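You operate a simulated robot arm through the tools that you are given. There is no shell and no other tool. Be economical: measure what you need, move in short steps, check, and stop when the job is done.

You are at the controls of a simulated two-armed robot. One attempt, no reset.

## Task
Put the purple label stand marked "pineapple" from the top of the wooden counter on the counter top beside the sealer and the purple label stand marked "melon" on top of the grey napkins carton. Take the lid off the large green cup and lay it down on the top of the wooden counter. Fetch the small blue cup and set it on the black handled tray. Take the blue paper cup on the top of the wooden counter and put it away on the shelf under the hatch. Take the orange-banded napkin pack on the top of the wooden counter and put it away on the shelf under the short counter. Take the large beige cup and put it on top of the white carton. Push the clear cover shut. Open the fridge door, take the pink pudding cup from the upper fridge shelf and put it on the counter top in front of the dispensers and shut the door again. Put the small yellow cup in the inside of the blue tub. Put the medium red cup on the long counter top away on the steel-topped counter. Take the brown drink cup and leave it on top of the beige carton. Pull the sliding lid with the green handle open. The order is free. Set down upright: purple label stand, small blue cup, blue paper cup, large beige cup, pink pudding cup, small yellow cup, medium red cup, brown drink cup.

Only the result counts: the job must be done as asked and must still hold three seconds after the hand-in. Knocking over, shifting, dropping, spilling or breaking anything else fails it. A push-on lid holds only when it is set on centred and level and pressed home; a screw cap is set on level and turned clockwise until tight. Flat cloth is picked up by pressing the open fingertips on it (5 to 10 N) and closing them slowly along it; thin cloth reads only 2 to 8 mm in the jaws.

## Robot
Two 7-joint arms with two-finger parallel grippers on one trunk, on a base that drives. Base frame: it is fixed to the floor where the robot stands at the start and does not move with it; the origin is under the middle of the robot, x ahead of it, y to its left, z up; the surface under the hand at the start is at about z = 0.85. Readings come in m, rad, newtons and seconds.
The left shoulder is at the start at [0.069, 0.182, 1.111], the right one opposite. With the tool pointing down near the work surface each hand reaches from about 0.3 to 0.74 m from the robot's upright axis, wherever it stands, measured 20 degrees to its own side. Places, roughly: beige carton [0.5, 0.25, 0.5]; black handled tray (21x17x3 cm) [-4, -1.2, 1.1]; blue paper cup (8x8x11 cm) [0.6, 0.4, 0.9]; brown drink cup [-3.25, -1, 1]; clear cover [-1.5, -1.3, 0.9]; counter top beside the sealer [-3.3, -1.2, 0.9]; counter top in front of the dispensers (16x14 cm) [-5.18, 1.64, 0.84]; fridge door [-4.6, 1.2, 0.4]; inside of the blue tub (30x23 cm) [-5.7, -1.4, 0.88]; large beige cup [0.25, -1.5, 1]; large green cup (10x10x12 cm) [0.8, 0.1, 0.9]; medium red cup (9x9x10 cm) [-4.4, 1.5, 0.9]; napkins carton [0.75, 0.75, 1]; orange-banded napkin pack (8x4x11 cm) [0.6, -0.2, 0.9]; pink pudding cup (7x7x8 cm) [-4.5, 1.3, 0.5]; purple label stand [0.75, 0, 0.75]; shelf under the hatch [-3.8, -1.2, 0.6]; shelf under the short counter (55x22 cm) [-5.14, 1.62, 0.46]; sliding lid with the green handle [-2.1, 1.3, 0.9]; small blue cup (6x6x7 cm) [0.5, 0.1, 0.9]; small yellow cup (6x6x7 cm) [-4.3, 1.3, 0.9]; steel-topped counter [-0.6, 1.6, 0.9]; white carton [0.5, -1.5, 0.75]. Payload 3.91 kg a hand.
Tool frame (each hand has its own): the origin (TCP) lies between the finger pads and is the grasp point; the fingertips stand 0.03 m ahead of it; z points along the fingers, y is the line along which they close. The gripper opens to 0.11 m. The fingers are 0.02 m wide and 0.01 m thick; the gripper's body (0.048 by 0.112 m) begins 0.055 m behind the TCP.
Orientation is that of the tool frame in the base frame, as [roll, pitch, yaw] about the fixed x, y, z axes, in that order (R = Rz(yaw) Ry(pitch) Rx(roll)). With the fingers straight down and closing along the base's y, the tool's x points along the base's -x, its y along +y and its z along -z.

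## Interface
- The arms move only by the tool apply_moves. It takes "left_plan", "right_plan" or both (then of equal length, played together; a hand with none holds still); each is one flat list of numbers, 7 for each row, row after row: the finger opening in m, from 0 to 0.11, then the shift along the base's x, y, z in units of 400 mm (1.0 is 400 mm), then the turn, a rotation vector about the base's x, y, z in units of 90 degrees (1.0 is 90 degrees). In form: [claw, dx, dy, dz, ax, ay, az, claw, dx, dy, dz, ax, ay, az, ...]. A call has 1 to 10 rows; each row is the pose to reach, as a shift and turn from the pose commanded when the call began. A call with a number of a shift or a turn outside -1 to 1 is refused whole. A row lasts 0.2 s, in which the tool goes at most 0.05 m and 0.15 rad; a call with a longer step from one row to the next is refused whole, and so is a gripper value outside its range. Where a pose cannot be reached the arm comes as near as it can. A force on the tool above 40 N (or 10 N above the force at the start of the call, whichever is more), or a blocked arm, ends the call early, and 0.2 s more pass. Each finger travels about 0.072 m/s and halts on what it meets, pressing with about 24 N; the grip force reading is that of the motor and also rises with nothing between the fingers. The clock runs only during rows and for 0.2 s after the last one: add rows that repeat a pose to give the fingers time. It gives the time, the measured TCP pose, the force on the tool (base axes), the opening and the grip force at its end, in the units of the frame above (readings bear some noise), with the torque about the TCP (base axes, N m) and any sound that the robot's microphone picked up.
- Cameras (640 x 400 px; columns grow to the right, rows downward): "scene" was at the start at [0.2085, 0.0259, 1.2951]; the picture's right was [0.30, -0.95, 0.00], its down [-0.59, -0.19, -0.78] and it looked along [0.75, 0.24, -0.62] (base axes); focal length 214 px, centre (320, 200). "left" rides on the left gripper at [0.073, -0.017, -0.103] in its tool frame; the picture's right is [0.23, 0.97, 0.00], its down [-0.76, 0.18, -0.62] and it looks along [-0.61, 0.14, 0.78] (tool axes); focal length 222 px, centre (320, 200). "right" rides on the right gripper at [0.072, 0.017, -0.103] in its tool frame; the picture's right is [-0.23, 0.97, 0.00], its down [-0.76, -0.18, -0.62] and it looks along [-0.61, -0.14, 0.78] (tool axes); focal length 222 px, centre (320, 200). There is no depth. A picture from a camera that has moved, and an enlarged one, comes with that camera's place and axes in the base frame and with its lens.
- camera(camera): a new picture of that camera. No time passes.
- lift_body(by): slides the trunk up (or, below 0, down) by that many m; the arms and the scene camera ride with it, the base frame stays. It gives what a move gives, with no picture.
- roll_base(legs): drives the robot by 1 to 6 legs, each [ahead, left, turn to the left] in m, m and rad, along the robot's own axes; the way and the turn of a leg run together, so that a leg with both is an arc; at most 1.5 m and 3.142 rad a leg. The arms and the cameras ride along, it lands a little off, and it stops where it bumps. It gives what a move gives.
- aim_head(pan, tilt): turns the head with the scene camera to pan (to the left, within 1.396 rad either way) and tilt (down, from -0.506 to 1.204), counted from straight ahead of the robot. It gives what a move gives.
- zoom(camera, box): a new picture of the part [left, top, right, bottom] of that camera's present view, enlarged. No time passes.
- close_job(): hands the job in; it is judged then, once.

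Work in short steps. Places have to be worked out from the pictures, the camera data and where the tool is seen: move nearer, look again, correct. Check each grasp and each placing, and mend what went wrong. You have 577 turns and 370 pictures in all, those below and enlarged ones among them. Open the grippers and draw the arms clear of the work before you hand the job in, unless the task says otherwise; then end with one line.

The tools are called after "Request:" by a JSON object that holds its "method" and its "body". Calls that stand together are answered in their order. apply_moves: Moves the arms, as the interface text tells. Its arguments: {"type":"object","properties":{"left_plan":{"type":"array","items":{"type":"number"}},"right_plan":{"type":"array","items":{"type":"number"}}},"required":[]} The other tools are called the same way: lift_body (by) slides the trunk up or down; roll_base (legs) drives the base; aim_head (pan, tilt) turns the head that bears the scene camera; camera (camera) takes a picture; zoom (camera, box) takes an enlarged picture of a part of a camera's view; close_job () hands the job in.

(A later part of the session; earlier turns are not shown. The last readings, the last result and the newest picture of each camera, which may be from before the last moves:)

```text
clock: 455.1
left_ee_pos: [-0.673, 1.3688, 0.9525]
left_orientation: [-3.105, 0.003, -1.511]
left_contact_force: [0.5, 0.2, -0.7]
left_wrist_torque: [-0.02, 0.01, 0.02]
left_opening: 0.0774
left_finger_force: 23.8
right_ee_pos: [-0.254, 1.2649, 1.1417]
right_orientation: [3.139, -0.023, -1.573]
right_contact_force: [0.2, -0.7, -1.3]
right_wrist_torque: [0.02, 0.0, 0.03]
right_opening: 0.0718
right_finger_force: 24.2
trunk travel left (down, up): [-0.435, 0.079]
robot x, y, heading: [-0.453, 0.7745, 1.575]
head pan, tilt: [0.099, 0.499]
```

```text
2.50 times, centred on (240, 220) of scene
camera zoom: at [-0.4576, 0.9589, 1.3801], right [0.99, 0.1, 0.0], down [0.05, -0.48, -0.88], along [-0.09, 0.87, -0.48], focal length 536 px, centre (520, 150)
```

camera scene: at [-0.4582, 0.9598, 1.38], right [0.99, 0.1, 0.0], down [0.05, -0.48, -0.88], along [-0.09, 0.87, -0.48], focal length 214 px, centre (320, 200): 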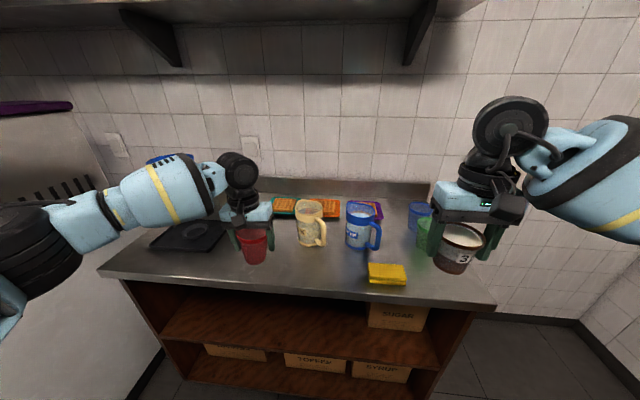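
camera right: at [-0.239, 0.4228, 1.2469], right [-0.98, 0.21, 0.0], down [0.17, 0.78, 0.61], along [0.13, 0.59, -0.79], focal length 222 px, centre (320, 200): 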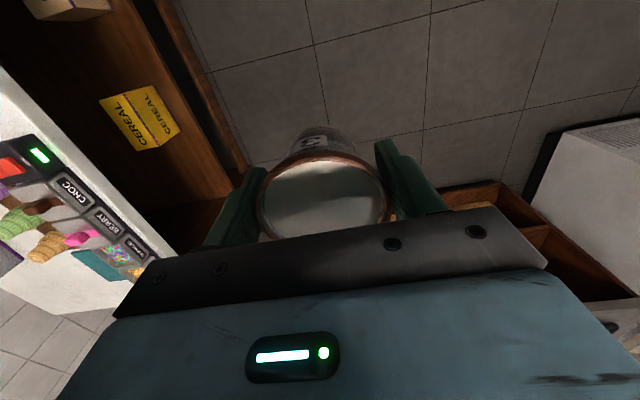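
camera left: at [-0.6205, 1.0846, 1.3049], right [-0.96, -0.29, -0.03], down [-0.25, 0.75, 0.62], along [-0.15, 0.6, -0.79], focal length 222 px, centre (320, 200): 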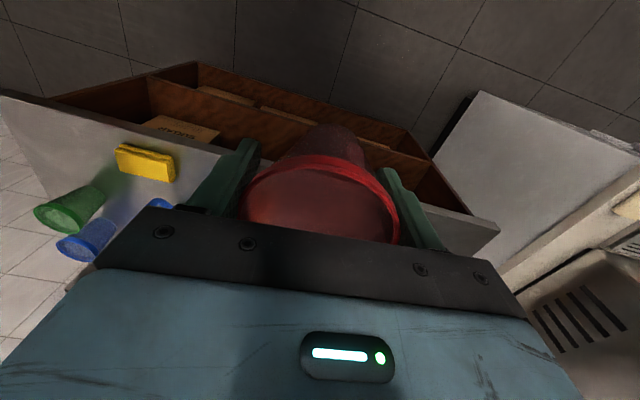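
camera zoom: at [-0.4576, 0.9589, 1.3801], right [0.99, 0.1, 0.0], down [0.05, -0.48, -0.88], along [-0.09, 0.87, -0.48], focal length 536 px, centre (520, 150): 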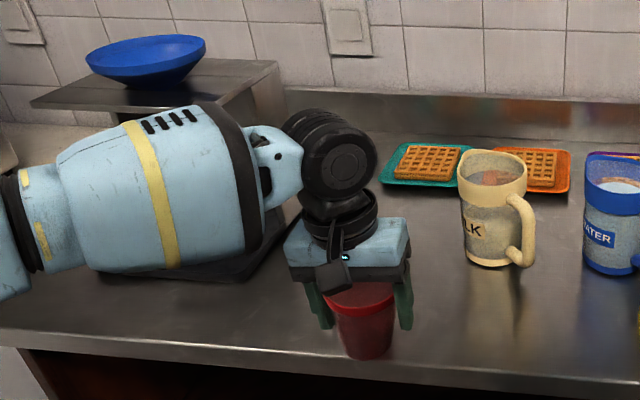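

No contact yet; I continue in small steps.

Request:
{"method": "apply_moves", "body": {"left_plan": [0.06, 0, 0, -0.015, 0, 0, 0, 0.06, 0, 0, -0.03, 0, 0, 0, 0.06, 0, 0, -0.045, 0, 0, 0, 0.06, 0, 0, -0.06, 0, 0, 0, 0.06, 0, 0, -0.075, 0, 0, 0]}}

Request:
{"method": "zoom", "body": {"camera": "scene", "box": [130, 140, 350, 300]}}

```text
clock: 456.2
left_ee_pos: [-0.6752, 1.3623, 0.9229]
left_orientation: [-3.106, 0.004, -1.509]
left_contact_force: [-3.6, 1.0, 14.8]
left_wrist_torque: [0.0, 0.1, -0.02]
left_opening: 0.0759
left_finger_force: 23.4
left hand out of reach, approached as far as the arm can: row 2, 3, 4, 5
right_ee_pos: [-0.2546, 1.264, 1.1396]
right_orientation: [3.139, -0.02, -1.573]
right_contact_force: [-0.1, 0.1, -1.2]
right_wrist_torque: [0.01, -0.01, 0.0]
right_opening: 0.0722
right_finger_force: 24.0
trunk travel left (down, up): [-0.435, 0.079]
robot x, y, heading: [-0.4475, 0.774, 1.572]
head pan, tilt: [0.099, 0.499]
```

```text
2.50 times, centred on (240, 220) of scene
camera zoom: at [-0.4578, 0.9577, 1.3802], right [0.99, 0.1, 0.0], down [0.05, -0.48, -0.88], along [-0.09, 0.87, -0.48], focal length 536 px, centre (520, 150)
```

zoom: 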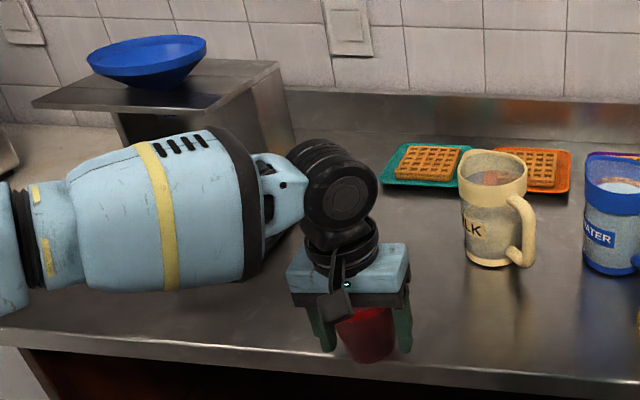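

Contact at z≈0.923. I release and lift away.

Request:
{"method": "apply_moves", "body": {"left_plan": [0.075, 0, 0, 0.006, 0, 0, 0, 0.09, 0, 0, 0.008, 0, 0, 0, 0.105, 0, 0, 0.008, 0, 0, 0, 0.11, 0, 0, 0.008, 0, 0, 0, 0.11, 0, 0, 0.07, 0, 0, 0, 0.11, 0, 0, 0.17, 0, 0, 0, 0.11, 0, 0, 0.28, 0, 0, 0, 0.11, 0, 0, 0.39, 0, 0, 0, 0.11, 0, -0.05, 0.49, 0, 0, 0, 0.11, 0, -0.13, 0.57, 0, 0, 0]}}

Request:
{"method": "camera", "body": {"camera": "scene"}}

```text
clock: 458.4
left_ee_pos: [-0.6753, 1.3114, 1.1512]
left_orientation: [-3.106, 0.002, -1.509]
left_contact_force: [0.2, -0.8, -0.3]
left_wrist_torque: [0.02, 0.0, 0.03]
left_opening: 0.1101
left_finger_force: 0.1
left hand out of reach, approached as far as the arm can: row 8
right_ee_pos: [-0.2543, 1.2626, 1.1422]
right_orientation: [3.138, -0.018, -1.573]
right_contact_force: [0.1, 0.2, -1.1]
right_wrist_torque: [0.0, 0.02, 0.0]
right_opening: 0.0723
right_finger_force: 23.6
trunk travel left (down, up): [-0.435, 0.079]
robot x, y, heading: [-0.4524, 0.773, 1.569]
head pan, tilt: [0.099, 0.499]
```

```text
180 pictures are left
camera scene: at [-0.4577, 0.9572, 1.3804], right [0.99, 0.1, 0.0], down [0.05, -0.47, -0.88], along [-0.09, 0.87, -0.48], focal length 214 px, centre (320, 200)
```

scene: 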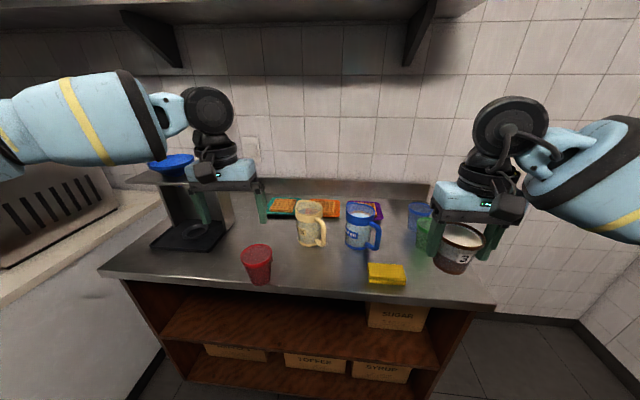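

Red cup stands. The drink must go under the wooden counter, so it needs a sideways grip: I set it down on the steel counter's front and will re-grip it horizontally. First lower it at (-0.34,1.35).

Request:
{"method": "apply_moves", "body": {"right_plan": [0.05, -0.07, 0.05, 0, 0, 0, 0, 0.05, -0.14, 0.12, 0, 0, 0, 0, 0.05, -0.215, 0.218, -0.02, 0, 0, 0, 0.05, -0.215, 0.218, -0.12, 0, 0, 0, 0.05, -0.215, 0.218, -0.22, 0, 0, 0, 0.05, -0.215, 0.218, -0.32, 0, 0, 0, 0.05, -0.215, 0.218, -0.42, 0, 0, 0, 0.05, -0.215, 0.218, -0.5, 0, 0, 0, 0.05, -0.215, 0.218, -0.55, 0, 0, 0], "left_plan": [0.11, 0, -0.1, 0.02, 0, 0, 0, 0.11, 0, -0.2, 0.04, 0, 0, 0, 0.11, 0, -0.3, 0.05, 0, 0, 0, 0.11, 0, -0.4, 0.05, 0, 0, 0, 0.11, 0, -0.4, 0.05, 0, 0, 0, 0.11, 0, -0.4, 0.05, 0, 0, 0, 0.11, 0, -0.4, 0.05, 0, 0, 0, 0.11, 0, -0.4, 0.05, 0, 0, 0, 0.11, 0, -0.4, 0.05, 0, 0, 0]}}

Request:
{"method": "apply_moves", "body": {"right_plan": [0.05, 0, 0, -0.015, 0, 0, 0, 0.05, 0, 0, -0.03, 0, 0, 0, 0.05, 0, 0, -0.045, 0, 0, 0, 0.05, 0, 0, -0.06, 0, 0, 0]}}

Request:
{"method": "camera", "body": {"camera": "scene"}}

```text
clock: 460.6
left_ee_pos: [-0.6766, 1.1482, 1.1717]
left_orientation: [-3.106, 0.002, -1.509]
left_contact_force: [-0.2, 0.7, 0.5]
left_wrist_torque: [-0.04, -0.02, -0.01]
left_opening: 0.1101
left_finger_force: 0.0
right_ee_pos: [-0.3411, 1.3589, 0.9323]
right_orientation: [3.131, -0.006, -1.575]
right_contact_force: [0.4, -5.5, 19.9]
right_wrist_torque: [-0.17, -0.63, -0.14]
right_opening: 0.072
right_finger_force: 23.8
trunk travel left (down, up): [-0.435, 0.079]
robot x, y, heading: [-0.4518, 0.7729, 1.572]
head pan, tilt: [0.099, 0.499]
stopped in row 9 (right hand): the force on the tool passed its limit at 42 N (the readings are from after the stop); the commanded pose is now the measured one
```

```text
clock: 461.1
left_ee_pos: [-0.676, 1.1488, 1.1721]
left_orientation: [-3.106, 0.001, -1.508]
left_contact_force: [0.0, -0.1, -0.6]
left_wrist_torque: [-0.01, -0.02, -0.01]
left_opening: 0.1101
left_finger_force: 0.0
right_ee_pos: [-0.3415, 1.3615, 0.9323]
right_orientation: [3.132, 0.005, -1.574]
right_contact_force: [0.1, -7.0, 19.7]
right_wrist_torque: [-0.33, -0.57, -0.16]
right_opening: 0.072
right_finger_force: 24.4
trunk travel left (down, up): [-0.435, 0.079]
robot x, y, heading: [-0.4515, 0.7767, 1.576]
head pan, tilt: [0.099, 0.499]
stopped in row 2 (right hand): the force on the tool passed its limit at 44 N (the readings are from after the stop); the commanded pose is now the measured one
```

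```text
179 pictures are left
camera scene: at [-0.4574, 0.9573, 1.3801], right [0.99, 0.1, 0.0], down [0.05, -0.48, -0.88], along [-0.09, 0.87, -0.48], focal length 214 px, centre (320, 200)
```

scene: 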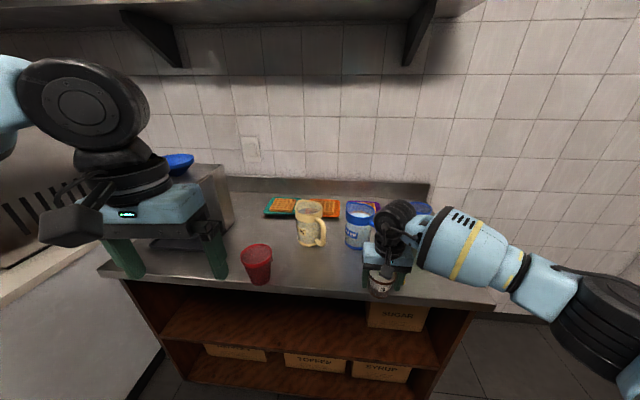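

Contact came ~3 cm early; I check whether the cup is on the yellow sponge.

Request:
{"method": "zoom", "body": {"camera": "scene", "box": [320, 190, 480, 310]}}

Request:
{"method": "camera", "body": {"camera": "right"}}

```text
3.33 times, centred on (400, 250) of scene
camera zoom: at [-0.4574, 0.9573, 1.3801], right [0.99, 0.1, 0.0], down [0.05, -0.48, -0.88], along [-0.09, 0.87, -0.48], focal length 715 px, centre (53, 33)
```

zoom: 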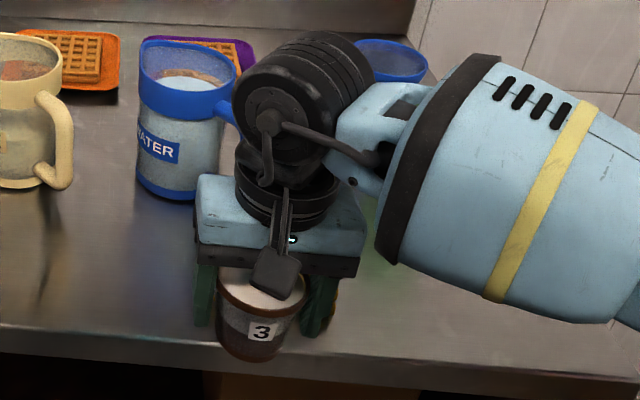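

```text
177 pictures are left
camera right: at [-0.3566, 1.2871, 1.0362], right [-0.97, 0.23, 0.01], down [0.19, 0.76, 0.62], along [0.13, 0.61, -0.78], focal length 222 px, centre (320, 200)
```

right: 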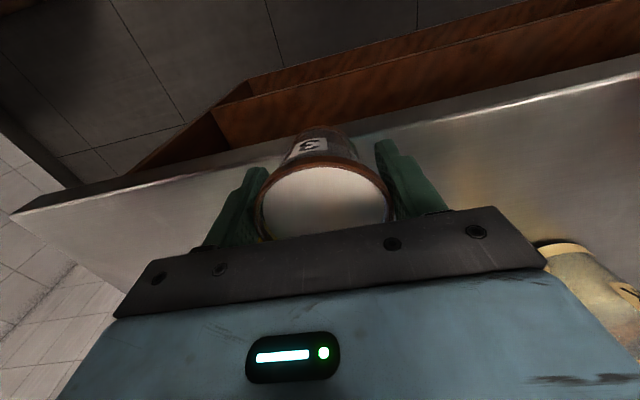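

The sponge is under/behind it. I lift 4 cm and move 10 cm left, then look.

Request:
{"method": "apply_moves", "body": {"right_plan": [0.05, 0, 0, 0.05, 0, 0, 0, 0.05, 0, 0, 0.12, 0, 0, 0, 0.05, -0.08, -0.02, 0.14, 0, 0, 0, 0.05, -0.17, -0.04, 0.14, 0, 0, 0, 0.05, -0.25, -0.05, 0.14, 0, 0, 0]}}

Request:
{"method": "zoom", "body": {"camera": "scene", "box": [280, 190, 440, 310]}}

```text
clock: 462.3
left_ee_pos: [-0.6763, 1.1497, 1.1711]
left_orientation: [-3.106, -0.002, -1.51]
left_contact_force: [0.3, -0.5, 0.3]
left_wrist_torque: [0.02, -0.01, 0.04]
left_opening: 0.1102
left_finger_force: 0.1
right_ee_pos: [-0.4404, 1.3407, 0.9863]
right_orientation: [3.132, 0.002, -1.576]
right_contact_force: [-0.5, -0.1, 0.1]
right_wrist_torque: [-0.03, -0.04, 0.04]
right_opening: 0.0721
right_finger_force: 24.0
trunk travel left (down, up): [-0.435, 0.079]
robot x, y, heading: [-0.4484, 0.7706, 1.571]
head pan, tilt: [0.099, 0.499]
```

```text
3.33 times, centred on (360, 250) of scene
camera zoom: at [-0.4583, 0.9586, 1.3801], right [0.99, 0.1, 0.0], down [0.05, -0.48, -0.88], along [-0.09, 0.87, -0.48], focal length 715 px, centre (187, 33)
```

zoom: 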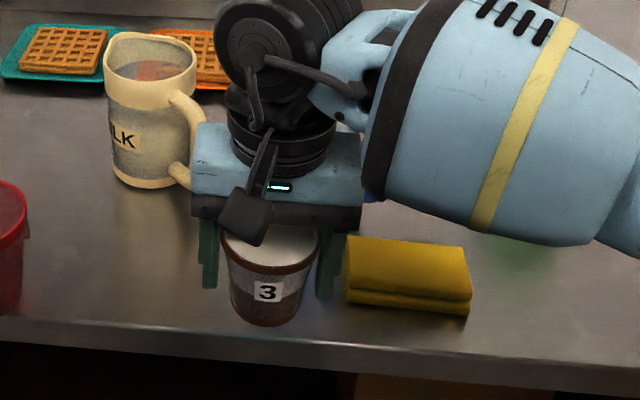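

The sponge is unmoved. Now I lower the cup here.

Request:
{"method": "apply_moves", "body": {"right_plan": [0.05, -0.02, 0, -0.06, 0, 0, 0, 0.05, -0.02, 0, -0.12, 0, 0, 0, 0.05, -0.02, 0, -0.16, 0, 0, 0, 0.05, -0.02, 0, -0.19, 0, 0, 0, 0.05, -0.02, 0, -0.21, 0, 0, 0, 0.05, -0.02, 0, -0.225, 0, 0, 0, 0.05, -0.02, 0, -0.24, 0, 0, 0]}}

Request:
{"method": "zoom", "body": {"camera": "scene", "box": [280, 190, 440, 310]}}

```text
clock: 463.1
left_ee_pos: [-0.6751, 1.1492, 1.1722]
left_orientation: [-3.106, 0.001, -1.508]
left_contact_force: [-0.4, 0.5, -0.5]
left_wrist_torque: [-0.04, -0.03, -0.01]
left_opening: 0.1096
left_finger_force: 0.1
right_ee_pos: [-0.4495, 1.3438, 0.9315]
right_orientation: [3.124, 0.016, -1.577]
right_contact_force: [2.6, -7.5, 23.1]
right_wrist_torque: [-0.11, -0.7, -0.24]
right_opening: 0.0722
right_finger_force: 23.9
trunk travel left (down, up): [-0.435, 0.079]
robot x, y, heading: [-0.4498, 0.7695, 1.569]
head pan, tilt: [0.099, 0.499]
stopped in row 4 (right hand): the force on the tool passed its limit at 46 N (the readings are from after the stop); the commanded pose is now the measured one
```

```text
3.33 times, centred on (360, 250) of scene
camera zoom: at [-0.4571, 0.9569, 1.3806], right [0.99, 0.1, 0.0], down [0.05, -0.48, -0.88], along [-0.09, 0.87, -0.48], focal length 715 px, centre (187, 33)
```

zoom: 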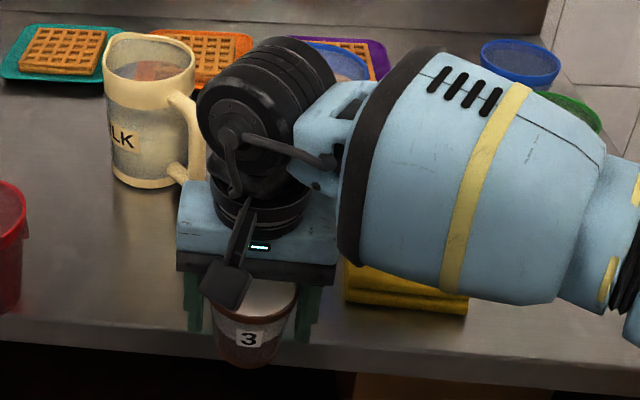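

The counter edge is nearer than I thought — the cup's base overlaps the front edge. I lift, move 7 cm further in, and look.

Request:
{"method": "apply_moves", "body": {"right_plan": [0.05, 0, 0, 0.05, 0, 0, 0, 0.05, 0, 0.0, 0.12, 0, 0, 0, 0.05, 0, 0.09, 0.14, 0, 0, 0, 0.05, 0, 0.18, 0.14, 0, 0, 0]}}

Request:
{"method": "zoom", "body": {"camera": "scene", "box": [220, 190, 420, 315]}}

Request:
{"method": "camera", "body": {"camera": "left"}}

```text
clock: 464.1
left_ee_pos: [-0.6774, 1.1497, 1.1722]
left_orientation: [-3.106, 0.002, -1.51]
left_contact_force: [-0.3, -0.4, -0.6]
left_wrist_torque: [0.03, -0.01, -0.02]
left_opening: 0.1098
left_finger_force: 0.1
right_ee_pos: [-0.4521, 1.417, 0.9855]
right_orientation: [3.126, 0.012, -1.572]
right_contact_force: [-0.1, -0.5, -1.3]
right_wrist_torque: [0.0, 0.0, 0.0]
right_opening: 0.0722
right_finger_force: 24.0
trunk travel left (down, up): [-0.435, 0.079]
robot x, y, heading: [-0.4512, 0.7751, 1.573]
head pan, tilt: [0.099, 0.499]
```

```text
3.20 times, centred on (320, 252) of scene
camera zoom: at [-0.4596, 0.9581, 1.3801], right [0.99, 0.1, 0.0], down [0.05, -0.48, -0.88], along [-0.09, 0.87, -0.48], focal length 686 px, centre (320, 32)
```

zoom: 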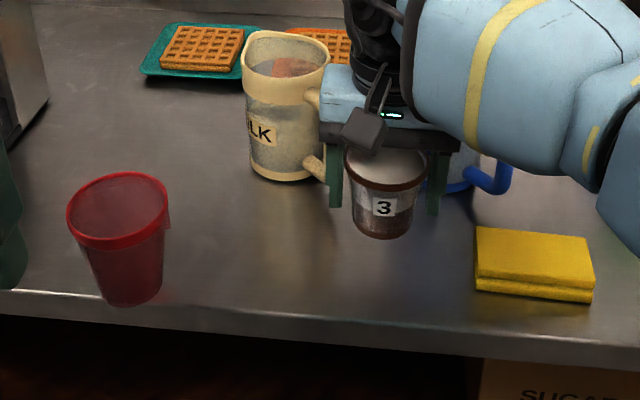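

```text
173 pictures are left
camera left: at [-0.6609, 1.0789, 1.2741], right [-0.96, -0.29, -0.04], down [-0.25, 0.75, 0.62], along [-0.15, 0.6, -0.79], focal length 222 px, centre (320, 200)
```

left: 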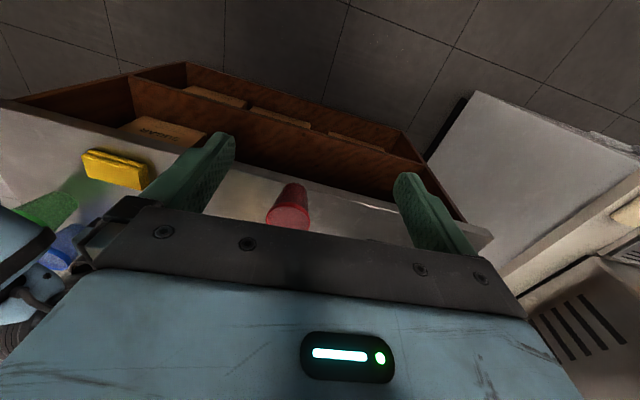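

Now the drink is well inside the counter. The red cup stands right at the edge, which I'll fix next. I lower the drink (1 cm right for clearance) and release.

Request:
{"method": "apply_moves", "body": {"right_plan": [0.05, 0.03, 0, -0.05, 0, 0, 0, 0.05, 0.03, 0, -0.1, 0, 0, 0, 0.05, 0.03, 0, -0.12, 0, 0, 0, 0.05, 0.03, 0, -0.135, 0, 0, 0, 0.05, 0.03, 0, -0.145, 0, 0, 0, 0.05, 0.03, 0, -0.155, 0, 0, 0]}}

```text
clock: 465.6
left_ee_pos: [-0.6757, 1.1491, 1.1713]
left_orientation: [-3.108, 0.001, -1.509]
left_contact_force: [-0.2, -0.9, 0.9]
left_wrist_torque: [-0.06, -0.01, -0.01]
left_opening: 0.1099
left_finger_force: 0.1
right_ee_pos: [-0.4391, 1.4195, 0.9308]
right_orientation: [3.123, 0.026, -1.576]
right_contact_force: [3.1, -7.6, 21.0]
right_wrist_torque: [-0.37, -0.64, -0.19]
right_opening: 0.072
right_finger_force: 24.0
trunk travel left (down, up): [-0.435, 0.079]
robot x, y, heading: [-0.4493, 0.7744, 1.568]
head pan, tilt: [0.099, 0.499]
stopped in row 6 (right hand): the force on the tool passed its limit at 42 N (the readings are from after the stop); the commanded pose is now the measured one
```

On the surface. I ease up, open and rise.

Request:
{"method": "apply_moves", "body": {"right_plan": [0.05, 0, 0, 0.008, 0, 0, 0, 0.07, 0, 0, 0.01, 0, 0, 0, 0.08, 0, 0, 0.01, 0, 0, 0, 0.088, 0, 0, 0.01, 0, 0, 0, 0.088, 0, 0, 0.01, 0, 0, 0, 0.088, 0, 0, 0.1, 0, 0, 0, 0.088, 0, 0, 0.2, 0, 0, 0, 0.088, 0, 0, 0.3, 0, 0, 0, 0.088, 0.03, -0.08, 0.36, 0, 0, 0, 0.088, 0.08, -0.18, 0.4, 0, 0, 0]}}

Request:
{"method": "camera", "body": {"camera": "scene"}}

```text
clock: 467.8
left_ee_pos: [-0.6745, 1.1486, 1.1717]
left_orientation: [-3.107, 0.001, -1.508]
left_contact_force: [0.4, -0.2, 0.2]
left_wrist_torque: [0.05, 0.01, 0.02]
left_opening: 0.1099
left_finger_force: 0.2
right_ee_pos: [-0.4061, 1.3449, 1.087]
right_orientation: [3.124, 0.022, -1.576]
right_contact_force: [-0.1, -0.4, 0.6]
right_wrist_torque: [0.04, -0.01, 0.0]
right_opening: 0.0883
right_finger_force: 0.1
trunk travel left (down, up): [-0.435, 0.079]
robot x, y, heading: [-0.4493, 0.7745, 1.574]
head pan, tilt: [0.099, 0.499]
```

```text
172 pictures are left
camera scene: at [-0.4563, 0.9577, 1.3803], right [0.99, 0.1, 0.0], down [0.05, -0.48, -0.88], along [-0.09, 0.87, -0.48], focal length 214 px, centre (320, 200)
```

scene: 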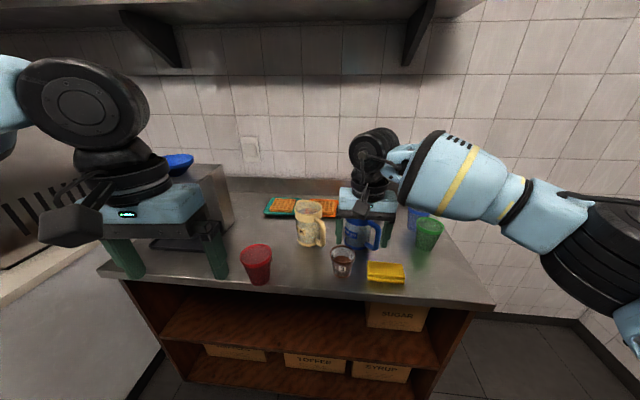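

Drink stands fine. I retract the right hand, move 0.1 m closer, and re-grip the red cup with the left to move it inward.

Request:
{"method": "apply_moves", "body": {"right_plan": [0.088, 0.05, -0.1, 0.05, 0, 0, 0, 0.088, 0.1, -0.2, 0.1, 0, 0, 0, 0.088, 0.12, -0.3, 0.15, 0, 0, 0, 0.088, 0.12, -0.4, 0.2, 0, 0, 0, 0.088, 0.12, -0.5, 0.25, 0, 0, 0]}}

Request:
{"method": "roll_base", "body": {"legs": [[0.1, 0, 0]]}}

Request:
{"method": "apply_moves", "body": {"left_plan": [0.11, 0, 0.05, -0.02, 0, 0, 0, 0.11, 0, 0.14, -0.04, 0, 0, 0, 0.11, 0, 0.23, -0.08, 0, 0, 0, 0.11, 0, 0.28, -0.15, 0, 0, 0]}}

Request:
{"method": "camera", "body": {"camera": "left"}}

```text
clock: 469.0
left_ee_pos: [-0.6756, 1.1484, 1.1711]
left_orientation: [-3.107, 0.001, -1.51]
left_contact_force: [0.1, 0.2, -0.4]
left_wrist_torque: [0.0, -0.01, 0.03]
left_opening: 0.11
left_finger_force: 0.1
right_ee_pos: [-0.3595, 1.1467, 1.1884]
right_orientation: [3.124, 0.022, -1.579]
right_contact_force: [0.4, -0.1, -0.3]
right_wrist_torque: [0.04, -0.01, 0.0]
right_opening: 0.0881
right_finger_force: 0.0
trunk travel left (down, up): [-0.435, 0.079]
robot x, y, heading: [-0.4522, 0.7736, 1.571]
head pan, tilt: [0.099, 0.499]
```

```text
clock: 470.1
left_ee_pos: [-0.6756, 1.2489, 1.1717]
left_orientation: [-3.105, 0.001, -1.513]
left_contact_force: [0.0, -0.4, -0.2]
left_wrist_torque: [-0.06, 0.0, 0.02]
left_opening: 0.11
left_finger_force: 0.0
right_ee_pos: [-0.358, 1.2463, 1.1876]
right_orientation: [3.123, 0.024, -1.574]
right_contact_force: [-0.2, 0.0, 0.4]
right_wrist_torque: [0.02, 0.0, 0.05]
right_opening: 0.0877
right_finger_force: 0.0
trunk travel left (down, up): [-0.435, 0.079]
robot x, y, heading: [-0.451, 0.8722, 1.577]
head pan, tilt: [0.099, 0.499]
```

```text
clock: 471.1
left_ee_pos: [-0.6778, 1.3595, 1.1114]
left_orientation: [-3.108, 0.0, -1.512]
left_contact_force: [-0.1, 0.3, -0.5]
left_wrist_torque: [-0.04, -0.03, 0.0]
left_opening: 0.1101
left_finger_force: 0.0
right_ee_pos: [-0.3589, 1.2477, 1.1882]
right_orientation: [3.125, 0.021, -1.576]
right_contact_force: [-0.5, 2.1, 0.2]
right_wrist_torque: [-0.02, 0.0, 0.0]
right_opening: 0.0878
right_finger_force: 0.0
trunk travel left (down, up): [-0.435, 0.079]
robot x, y, heading: [-0.4528, 0.8748, 1.57]
head pan, tilt: [0.099, 0.499]
```

```text
171 pictures are left
camera left: at [-0.6604, 1.2892, 1.2149], right [-0.96, -0.29, -0.03], down [-0.24, 0.75, 0.62], along [-0.15, 0.6, -0.79], focal length 222 px, centre (320, 200)
```

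left: 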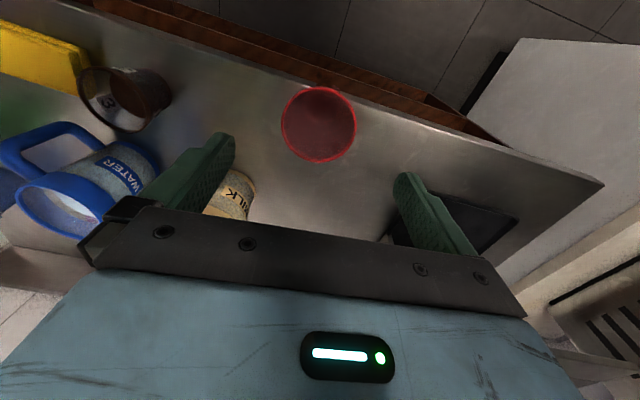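

Red cup centre ≈(-0.674,1.369). I descend, grip, lift 2.5 cm and move it 7 cm inward.

Request:
{"method": "apply_moves", "body": {"left_plan": [0.11, 0.01, 0.024, -0.1, 0, 0, 0, 0.11, 0.01, 0.024, -0.2, 0, 0, 0, 0.11, 0.01, 0.024, -0.3, 0, 0, 0, 0.11, 0.01, 0.024, -0.4, 0, 0, 0, 0.1, 0.01, 0.024, -0.41, 0, 0, 0, 0.085, 0.01, 0.024, -0.41, 0, 0, 0, 0.07, 0.01, 0.024, -0.41, 0, 0, 0, 0.06, 0.01, 0.024, -0.41, 0, 0, 0]}}

Request:
{"method": "apply_moves", "body": {"left_plan": [0.06, 0, 0, 0.04, 0, 0, 0, 0.06, 0, 0.03, 0.08, 0, 0, 0, 0.06, 0, 0.11, 0.08, 0, 0, 0, 0.06, 0, 0.18, 0.08, 0, 0, 0, 0.06, 0, 0.18, 0.05, 0, 0, 0, 0.06, 0, 0.18, 0.025, 0, 0, 0]}}

Request:
{"method": "camera", "body": {"camera": "left"}}

```text
clock: 472.9
left_ee_pos: [-0.6703, 1.369, 0.9473]
left_orientation: [-3.106, 0.0, -1.512]
left_contact_force: [-0.3, 0.6, -0.9]
left_wrist_torque: [0.03, 0.0, 0.02]
left_opening: 0.0778
left_finger_force: 24.0
right_ee_pos: [-0.3586, 1.2467, 1.1878]
right_orientation: [3.126, 0.022, -1.575]
right_contact_force: [0.0, -0.1, 1.0]
right_wrist_torque: [0.02, 0.0, -0.03]
right_opening: 0.0879
right_finger_force: 0.1
trunk travel left (down, up): [-0.435, 0.079]
robot x, y, heading: [-0.4523, 0.8717, 1.572]
head pan, tilt: [0.099, 0.499]
```

```text
clock: 474.3
left_ee_pos: [-0.672, 1.444, 0.9587]
left_orientation: [-3.106, -0.001, -1.51]
left_contact_force: [0.5, 0.3, -0.6]
left_wrist_torque: [0.0, 0.01, -0.05]
left_opening: 0.0781
left_finger_force: 24.4
right_ee_pos: [-0.3589, 1.2468, 1.1889]
right_orientation: [3.125, 0.023, -1.577]
right_contact_force: [-0.5, -0.2, 0.8]
right_wrist_torque: [0.02, 0.02, -0.01]
right_opening: 0.0881
right_finger_force: 0.0
trunk travel left (down, up): [-0.435, 0.079]
robot x, y, heading: [-0.4506, 0.8724, 1.572]
head pan, tilt: [0.099, 0.499]
```

```text
170 pictures are left
camera left: at [-0.6548, 1.3728, 1.0607], right [-0.96, -0.29, -0.03], down [-0.24, 0.75, 0.62], along [-0.15, 0.6, -0.79], focal length 222 px, centre (320, 200)
```

left: 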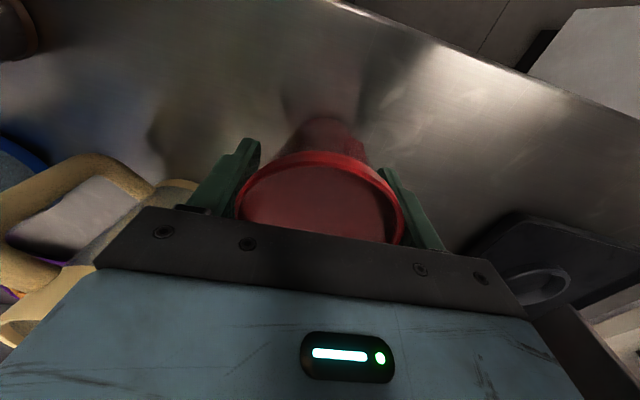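

Good position, clear of milk jug and scale. I lower 1–1.5 cm to contact and release.

Request:
{"method": "apply_moves", "body": {"left_plan": [0.06, 0, 0, -0.012, 0, 0, 0, 0.06, 0, 0, -0.024, 0, 0, 0, 0.06, 0, 0, -0.034, 0, 0, 0]}}

Request:
{"method": "apply_moves", "body": {"left_plan": [0.085, 0, 0, 0.003, 0, 0, 0, 0.1, 0, 0, 0.003, 0, 0, 0, 0.11, 0, 0, 0.003, 0, 0, 0, 0.11, 0, 0, 0.003, 0, 0, 0, 0.11, 0, 0, 0.08, 0, 0, 0, 0.11, 0, 0, 0.18, 0, 0, 0, 0.11, 0, 0, 0.28, 0, 0, 0, 0.11, 0, -0.03, 0.38, 0, 0, 0, 0.11, 0, -0.1, 0.46, 0, 0, 0, 0.11, 0, -0.2, 0.5, 0, 0, 0]}}

Request:
{"method": "camera", "body": {"camera": "scene"}}

```text
clock: 475.1
left_ee_pos: [-0.6724, 1.4416, 0.9459]
left_orientation: [-3.105, 0.003, -1.509]
left_contact_force: [-1.1, -0.6, 7.9]
left_wrist_torque: [-0.07, -0.08, 0.01]
left_opening: 0.078
left_finger_force: 24.2
right_ee_pos: [-0.3581, 1.2458, 1.1883]
right_orientation: [3.123, 0.024, -1.576]
right_contact_force: [0.9, -0.1, -0.2]
right_wrist_torque: [-0.03, -0.01, 0.0]
right_opening: 0.088
right_finger_force: 0.1
trunk travel left (down, up): [-0.435, 0.079]
robot x, y, heading: [-0.4494, 0.8724, 1.579]
head pan, tilt: [0.099, 0.499]
```

```text
clock: 477.3
left_ee_pos: [-0.6751, 1.3605, 1.145]
left_orientation: [-3.107, 0.001, -1.509]
left_contact_force: [-0.7, -0.2, 0.3]
left_wrist_torque: [0.03, 0.02, -0.01]
left_opening: 0.1102
left_finger_force: 0.1
right_ee_pos: [-0.3597, 1.2448, 1.1885]
right_orientation: [3.124, 0.025, -1.576]
right_contact_force: [-0.8, 0.4, 0.3]
right_wrist_torque: [0.03, 0.02, -0.01]
right_opening: 0.0879
right_finger_force: 0.0
trunk travel left (down, up): [-0.435, 0.079]
robot x, y, heading: [-0.4499, 0.87, 1.576]
head pan, tilt: [0.099, 0.499]
```

```text
169 pictures are left
camera scene: at [-0.4575, 1.056, 1.3804], right [0.99, 0.1, 0.0], down [0.05, -0.47, -0.88], along [-0.09, 0.87, -0.48], focal length 214 px, centre (320, 200)
```

scene: 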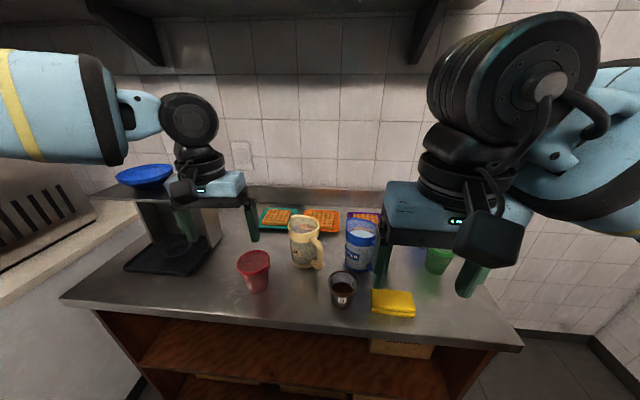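

Red cup is safely placed. Now I reposition slightly back/left and tilt the right hand forward (horizontal) for the drink.

Request:
{"method": "roll_base", "body": {"legs": [[-0.09, 0.12, 0]]}}

Request:
{"method": "apply_moves", "body": {"right_plan": [0.1, 0, 0, 0, 0.092, 0, 0, 0.11, 0, 0.04, 0, 0.184, 0, 0, 0.11, 0.02, 0.08, 0, 0.276, 0, 0, 0.11, 0.04, 0.13, 0, 0.368, 0, 0, 0.11, 0.06, 0.18, 0, 0.46, 0, 0, 0.11, 0.08, 0.23, 0, 0.552, 0, 0, 0.11, 0.1, 0.28, 0, 0.644, 0, 0, 0.11, 0.12, 0.33, 0, 0.736, 0, 0, 0.11, 0.125, 0.36, 0, 0.828, 0, 0]}}

Request:
{"method": "camera", "body": {"camera": "right"}}

Request:
{"method": "camera", "body": {"camera": "scene"}}

```text
clock: 479.0
left_ee_pos: [-0.7903, 1.2735, 1.1436]
left_orientation: [-3.105, 0.001, -1.514]
left_contact_force: [0.6, 0.4, -0.1]
left_wrist_torque: [-0.02, -0.02, 0.02]
left_opening: 0.1099
left_finger_force: 0.1
right_ee_pos: [-0.4747, 1.1571, 1.1888]
right_orientation: [3.124, 0.021, -1.579]
right_contact_force: [0.8, -0.8, 0.3]
right_wrist_torque: [-0.01, 0.02, 0.01]
right_opening: 0.0882
right_finger_force: 0.1
trunk travel left (down, up): [-0.435, 0.079]
robot x, y, heading: [-0.571, 0.787, 1.569]
head pan, tilt: [0.099, 0.499]
```

```text
clock: 481.0
left_ee_pos: [-0.7904, 1.2742, 1.1448]
left_orientation: [-3.105, 0.0, -1.514]
left_contact_force: [-0.1, 0.9, 0.1]
left_wrist_torque: [-0.01, -0.02, -0.01]
left_opening: 0.11
left_finger_force: 0.0
right_ee_pos: [-0.4239, 1.3028, 1.1877]
right_orientation: [3.09, 1.326, -1.606]
right_contact_force: [0.9, 0.0, -0.7]
right_wrist_torque: [-0.02, 0.0, 0.0]
right_opening: 0.1101
right_finger_force: 0.0
trunk travel left (down, up): [-0.435, 0.079]
robot x, y, heading: [-0.5707, 0.7834, 1.567]
head pan, tilt: [0.099, 0.499]
```

```text
168 pictures are left
camera right: at [-0.4407, 1.184, 1.1439], right [-0.97, 0.04, 0.23], down [0.2, -0.42, 0.89], along [0.13, 0.91, 0.4], focal length 222 px, centre (320, 200)
```

right: 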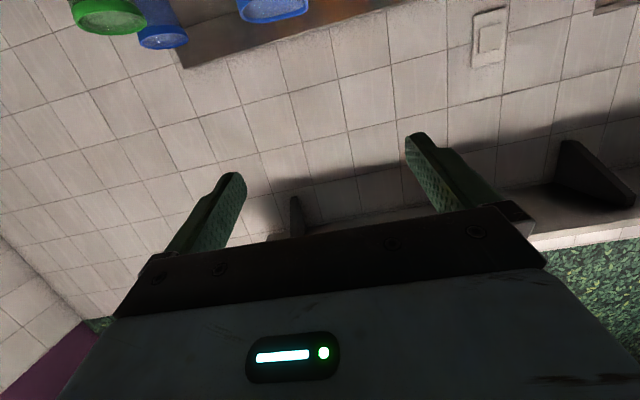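

```text
167 pictures are left
camera scene: at [-0.575, 0.9694, 1.3801], right [1.0, 0.1, 0.0], down [0.05, -0.48, -0.88], along [-0.09, 0.87, -0.48], focal length 214 px, centre (320, 200)
```

scene: 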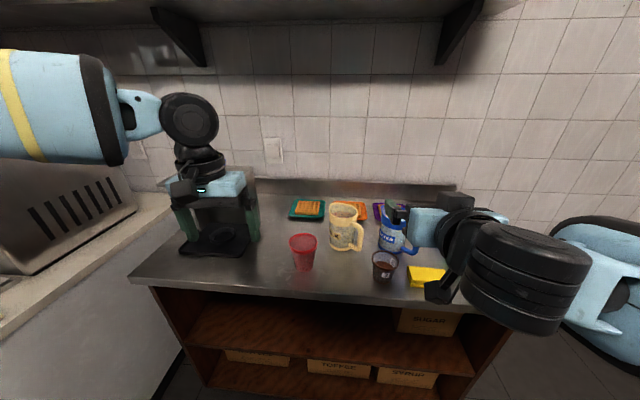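

I reduce the tilt slightly (so the camera clears the counter), lower to cup height in front of it, then check.

Request:
{"method": "apply_moves", "body": {"right_plan": [0.1, -0.01, 0, -0.1, -0.09, 0, 0, 0.09, -0.028, 0, -0.2, -0.172, 0, 0, 0.09, -0.028, 0, -0.31, -0.172, 0, 0, 0.09, -0.028, 0, -0.42, -0.172, 0, 0, 0.09, -0.028, 0, -0.53, -0.172, 0, 0, 0.09, -0.028, 0, -0.61, -0.172, 0, 0]}}

Request:
{"method": "camera", "body": {"camera": "right"}}

Request:
{"method": "zoom", "body": {"camera": "scene", "box": [340, 190, 500, 310]}}

```text
clock: 482.4
left_ee_pos: [-0.7925, 1.275, 1.1423]
left_orientation: [-3.107, -0.001, -1.514]
left_contact_force: [0.8, 0.2, -0.4]
left_wrist_torque: [0.01, -0.03, 0.02]
left_opening: 0.11
left_finger_force: 0.0
right_ee_pos: [-0.4355, 1.3001, 0.9463]
right_orientation: [3.105, 1.054, -1.591]
right_contact_force: [-0.4, -0.4, -0.5]
right_wrist_torque: [0.0, -0.02, -0.02]
right_opening: 0.0898
right_finger_force: 0.1
trunk travel left (down, up): [-0.435, 0.079]
robot x, y, heading: [-0.5702, 0.7815, 1.567]
head pan, tilt: [0.099, 0.499]
```

```text
166 pictures are left
camera right: at [-0.4519, 1.1738, 0.9355], right [-0.97, 0.1, 0.22], down [0.2, -0.16, 0.97], along [0.13, 0.98, 0.14], focal length 222 px, centre (320, 200)
```

right: 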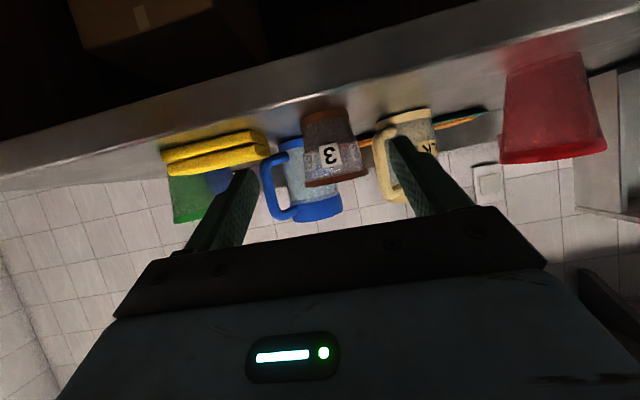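

```text
3.33 times, centred on (420, 250) of scene
camera zoom: at [-0.5766, 0.9695, 1.3799], right [1.0, 0.1, 0.0], down [0.05, -0.48, -0.88], along [-0.09, 0.87, -0.48], focal length 715 px, centre (-13, 33)
```

zoom: 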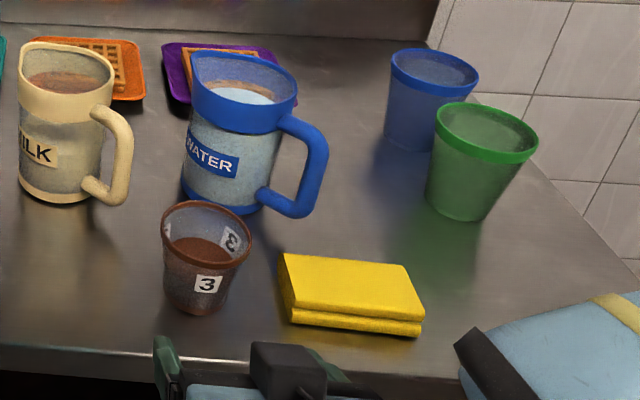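

The cup is lined up. I advance 11 cm and close on it.

Request:
{"method": "apply_moves", "body": {"right_plan": [0.09, 0, 0.09, -0.01, 0, 0, 0, 0.09, 0, 0.18, -0.02, 0, 0, 0, 0.09, 0, 0.265, -0.025, 0, 0, 0, 0.09, 0, 0.265, -0.025, 0, 0, 0]}}

Request:
{"method": "camera", "body": {"camera": "right"}}

Request:
{"method": "zoom", "body": {"camera": "scene", "box": [340, 190, 500, 310]}}

```text
clock: 483.4
left_ee_pos: [-0.7908, 1.2742, 1.1437]
left_orientation: [-3.106, 0.002, -1.514]
left_contact_force: [0.8, 0.4, -2.0]
left_wrist_torque: [0.02, -0.02, -0.03]
left_opening: 0.1099
left_finger_force: 0.2
right_ee_pos: [-0.4344, 1.4073, 0.9359]
right_orientation: [3.11, 1.052, -1.59]
right_contact_force: [-0.1, -0.1, -0.5]
right_wrist_torque: [-0.01, 0.01, 0.04]
right_opening: 0.0901
right_finger_force: 0.0
trunk travel left (down, up): [-0.435, 0.079]
robot x, y, heading: [-0.5704, 0.7857, 1.565]
head pan, tilt: [0.099, 0.499]
```

```text
164 pictures are left
camera right: at [-0.4502, 1.2809, 0.9253], right [-0.97, 0.1, 0.21], down [0.2, -0.16, 0.97], along [0.13, 0.98, 0.14], focal length 222 px, centre (320, 200)
```

right: 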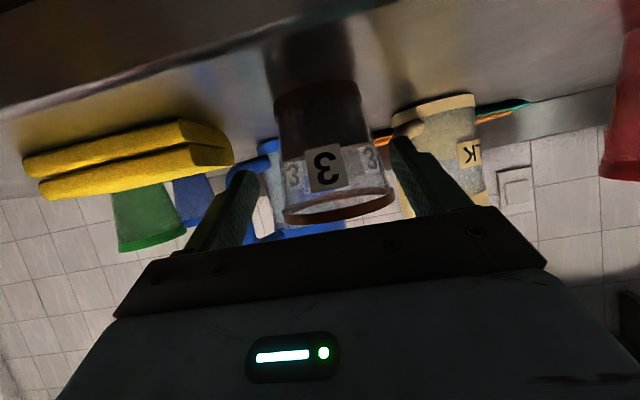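

```text
3.33 times, centred on (420, 250) of scene
camera zoom: at [-0.5753, 0.9688, 1.3802], right [1.0, 0.1, 0.0], down [0.05, -0.48, -0.88], along [-0.09, 0.87, -0.48], focal length 715 px, centre (-13, 33)
```

zoom: 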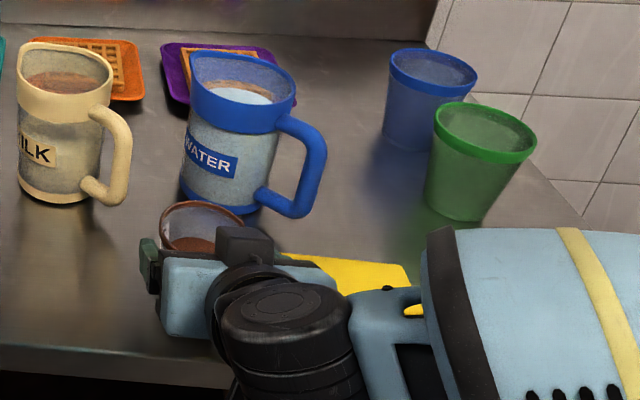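

The cup centre is ~8 mm left; I correct and close gently.

Request:
{"method": "apply_moves", "body": {"right_plan": [0.09, -0.02, 0.005, 0, 0, 0, 0, 0.08, -0.02, 0.005, 0, 0, 0, 0, 0.072, -0.02, 0.005, 0, 0, 0, 0, 0.065, -0.02, 0.005, 0, 0, 0, 0, 0.055, -0.02, 0.005, 0, 0, 0, 0, 0.05, -0.02, 0.005, 0, 0, 0, 0]}}

Request:
{"method": "camera", "body": {"camera": "right"}}

```text
clock: 484.8
left_ee_pos: [-0.7921, 1.2737, 1.1439]
left_orientation: [-3.106, 0.0, -1.515]
left_contact_force: [-0.2, 0.2, 0.2]
left_wrist_torque: [-0.02, -0.03, -0.04]
left_opening: 0.1101
left_finger_force: 0.1
right_ee_pos: [-0.4437, 1.4094, 0.9355]
right_orientation: [3.11, 1.053, -1.591]
right_contact_force: [0.3, 0.2, 1.2]
right_wrist_torque: [0.04, 0.0, 0.01]
right_opening: 0.0677
right_finger_force: 23.9
trunk travel left (down, up): [-0.435, 0.079]
robot x, y, heading: [-0.5701, 0.7851, 1.57]
head pan, tilt: [0.099, 0.499]
```

```text
162 pictures are left
camera right: at [-0.4591, 1.2834, 0.9247], right [-0.97, 0.1, 0.21], down [0.2, -0.16, 0.97], along [0.13, 0.98, 0.14], focal length 222 px, centre (320, 200)
```

right: 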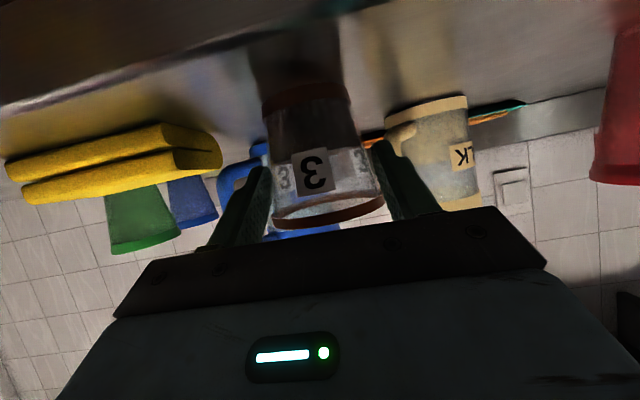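

Gripped (68 mm). I lift and pull back, then drive to the wooden counter's front.

Request:
{"method": "apply_moves", "body": {"right_plan": [0.05, 0, 0, 0.04, 0, 0, 0, 0.05, 0, 0, 0.1, 0, 0, 0, 0.05, 0, 0, 0.18, 0, 0, 0, 0.05, 0, -0.04, 0.27, 0, 0, 0, 0.05, 0, -0.1, 0.35, 0, 0, 0]}}

Request:
{"method": "camera", "body": {"camera": "right"}}

Request:
{"method": "roll_base", "body": {"legs": [[-0.6, 0, 0]]}}

Request:
{"method": "camera", "body": {"camera": "scene"}}

```text
clock: 486.0
left_ee_pos: [-0.7906, 1.2728, 1.1446]
left_orientation: [-3.107, 0.002, -1.517]
left_contact_force: [-1.7, 0.2, -0.7]
left_wrist_torque: [-0.03, 0.02, 0.03]
left_opening: 0.1099
left_finger_force: 0.1
right_ee_pos: [-0.4438, 1.3664, 1.075]
right_orientation: [3.112, 1.053, -1.588]
right_contact_force: [-0.2, 0.0, -1.8]
right_wrist_torque: [-0.02, -0.01, -0.01]
right_opening: 0.0677
right_finger_force: 23.7
trunk travel left (down, up): [-0.435, 0.079]
robot x, y, heading: [-0.5697, 0.7822, 1.574]
head pan, tilt: [0.099, 0.499]
```

```text
161 pictures are left
camera right: at [-0.4586, 1.2404, 1.0642], right [-0.97, 0.1, 0.21], down [0.19, -0.16, 0.97], along [0.13, 0.98, 0.14], focal length 222 px, centre (320, 200)
```

right: 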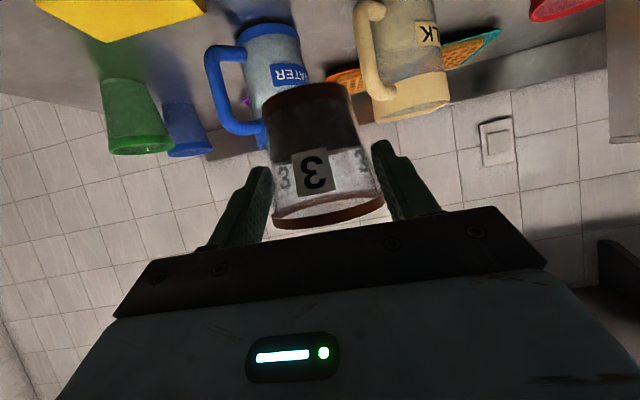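

```text
clock: 489.4
left_ee_pos: [-0.7923, 0.69, 1.1437]
left_orientation: [-3.105, 0.002, -1.511]
left_contact_force: [0.1, -0.1, 0.1]
left_wrist_torque: [-0.03, -0.02, 0.0]
left_opening: 0.11
left_finger_force: 0.0
right_ee_pos: [-0.4464, 0.7853, 1.0738]
right_orientation: [3.108, 1.052, -1.585]
right_contact_force: [-0.5, 0.3, -1.8]
right_wrist_torque: [-0.05, -0.01, 0.0]
right_opening: 0.0676
right_finger_force: 24.0
trunk travel left (down, up): [-0.435, 0.079]
robot x, y, heading: [-0.5723, 0.2008, 1.573]
head pan, tilt: [0.099, 0.499]
```

```text
160 pictures are left
camera scene: at [-0.5756, 0.3865, 1.3801], right [0.99, 0.1, 0.0], down [0.05, -0.48, -0.88], along [-0.09, 0.87, -0.48], focal length 214 px, centre (320, 200)
```

scene: 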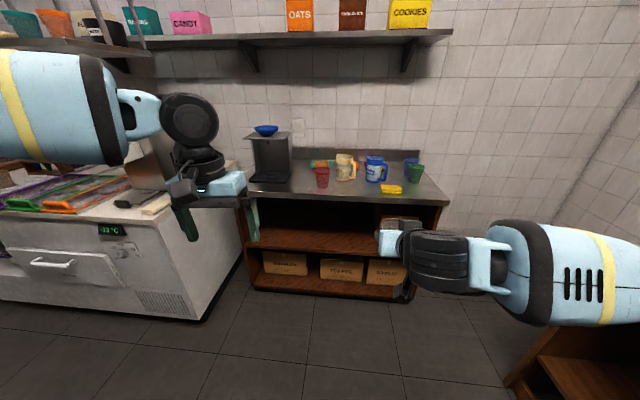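

Cup is upright in the grip. I turn to face the wooden counter and lower the trunk to see the shelf beneath.

Request:
{"method": "roll_base", "body": {"legs": [[0, 0, -1.573]]}}

Request:
{"method": "lift_body", "body": {"by": -0.35}}

Request:
{"method": "aim_head", "body": {"pan": 0, "tilt": 0.35}}

Request:
{"method": "camera", "body": {"camera": "scene"}}

```text
clock: 493.7
left_ee_pos: [-0.0677, 0.3973, 1.1433]
left_orientation: [-3.107, 0.0, -3.134]
left_contact_force: [0.3, 0.2, 0.5]
left_wrist_torque: [-0.01, 0.0, 0.03]
left_opening: 0.11
left_finger_force: 0.1
right_ee_pos: [0.0077, 0.0468, 1.0738]
right_orientation: [3.108, 1.053, 3.075]
right_contact_force: [0.1, -0.2, -1.1]
right_wrist_torque: [-0.01, 0.05, -0.01]
right_opening: 0.0674
right_finger_force: 24.3
trunk travel left (down, up): [-0.435, 0.079]
robot x, y, heading: [-0.567, 0.2013, -0.053]
head pan, tilt: [0.099, 0.499]
```

```text
clock: 497.1
left_ee_pos: [-0.0672, 0.3986, 0.7943]
left_orientation: [-3.107, 0.001, -3.135]
left_contact_force: [0.7, 0.7, 0.1]
left_wrist_torque: [-0.02, 0.02, -0.01]
left_opening: 0.1099
left_finger_force: 0.0
right_ee_pos: [0.0071, 0.0457, 0.7237]
right_orientation: [3.107, 1.052, 3.073]
right_contact_force: [-0.3, 0.5, -1.4]
right_wrist_torque: [-0.01, 0.03, 0.03]
right_opening: 0.0673
right_finger_force: 23.9
trunk travel left (down, up): [-0.085, 0.429]
robot x, y, heading: [-0.57, 0.1988, -0.051]
head pan, tilt: [0.099, 0.499]
```

```text
clock: 497.8
left_ee_pos: [-0.0686, 0.3988, 0.7936]
left_orientation: [-3.107, -0.002, -3.135]
left_contact_force: [-0.6, -0.2, 0.4]
left_wrist_torque: [0.0, 0.02, 0.01]
left_opening: 0.1098
left_finger_force: 0.0
right_ee_pos: [0.0085, 0.0468, 0.7242]
right_orientation: [3.106, 1.051, 3.077]
right_contact_force: [0.1, -0.3, -0.8]
right_wrist_torque: [0.04, 0.03, 0.01]
right_opening: 0.0673
right_finger_force: 24.3
trunk travel left (down, up): [-0.085, 0.429]
robot x, y, heading: [-0.5695, 0.2055, -0.048]
head pan, tilt: [0.0, 0.351]
```

```text
159 pictures are left
camera scene: at [-0.2489, 0.1849, 1.0061], right [-0.05, -1.0, 0.0], down [-0.34, 0.02, -0.94], along [0.94, -0.05, -0.34], focal length 214 px, centre (320, 200)
```

scene: 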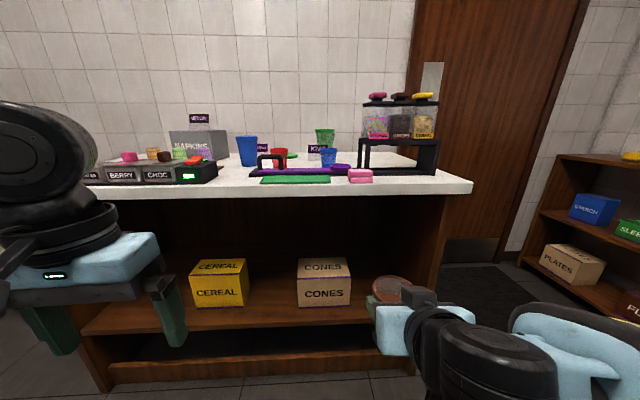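

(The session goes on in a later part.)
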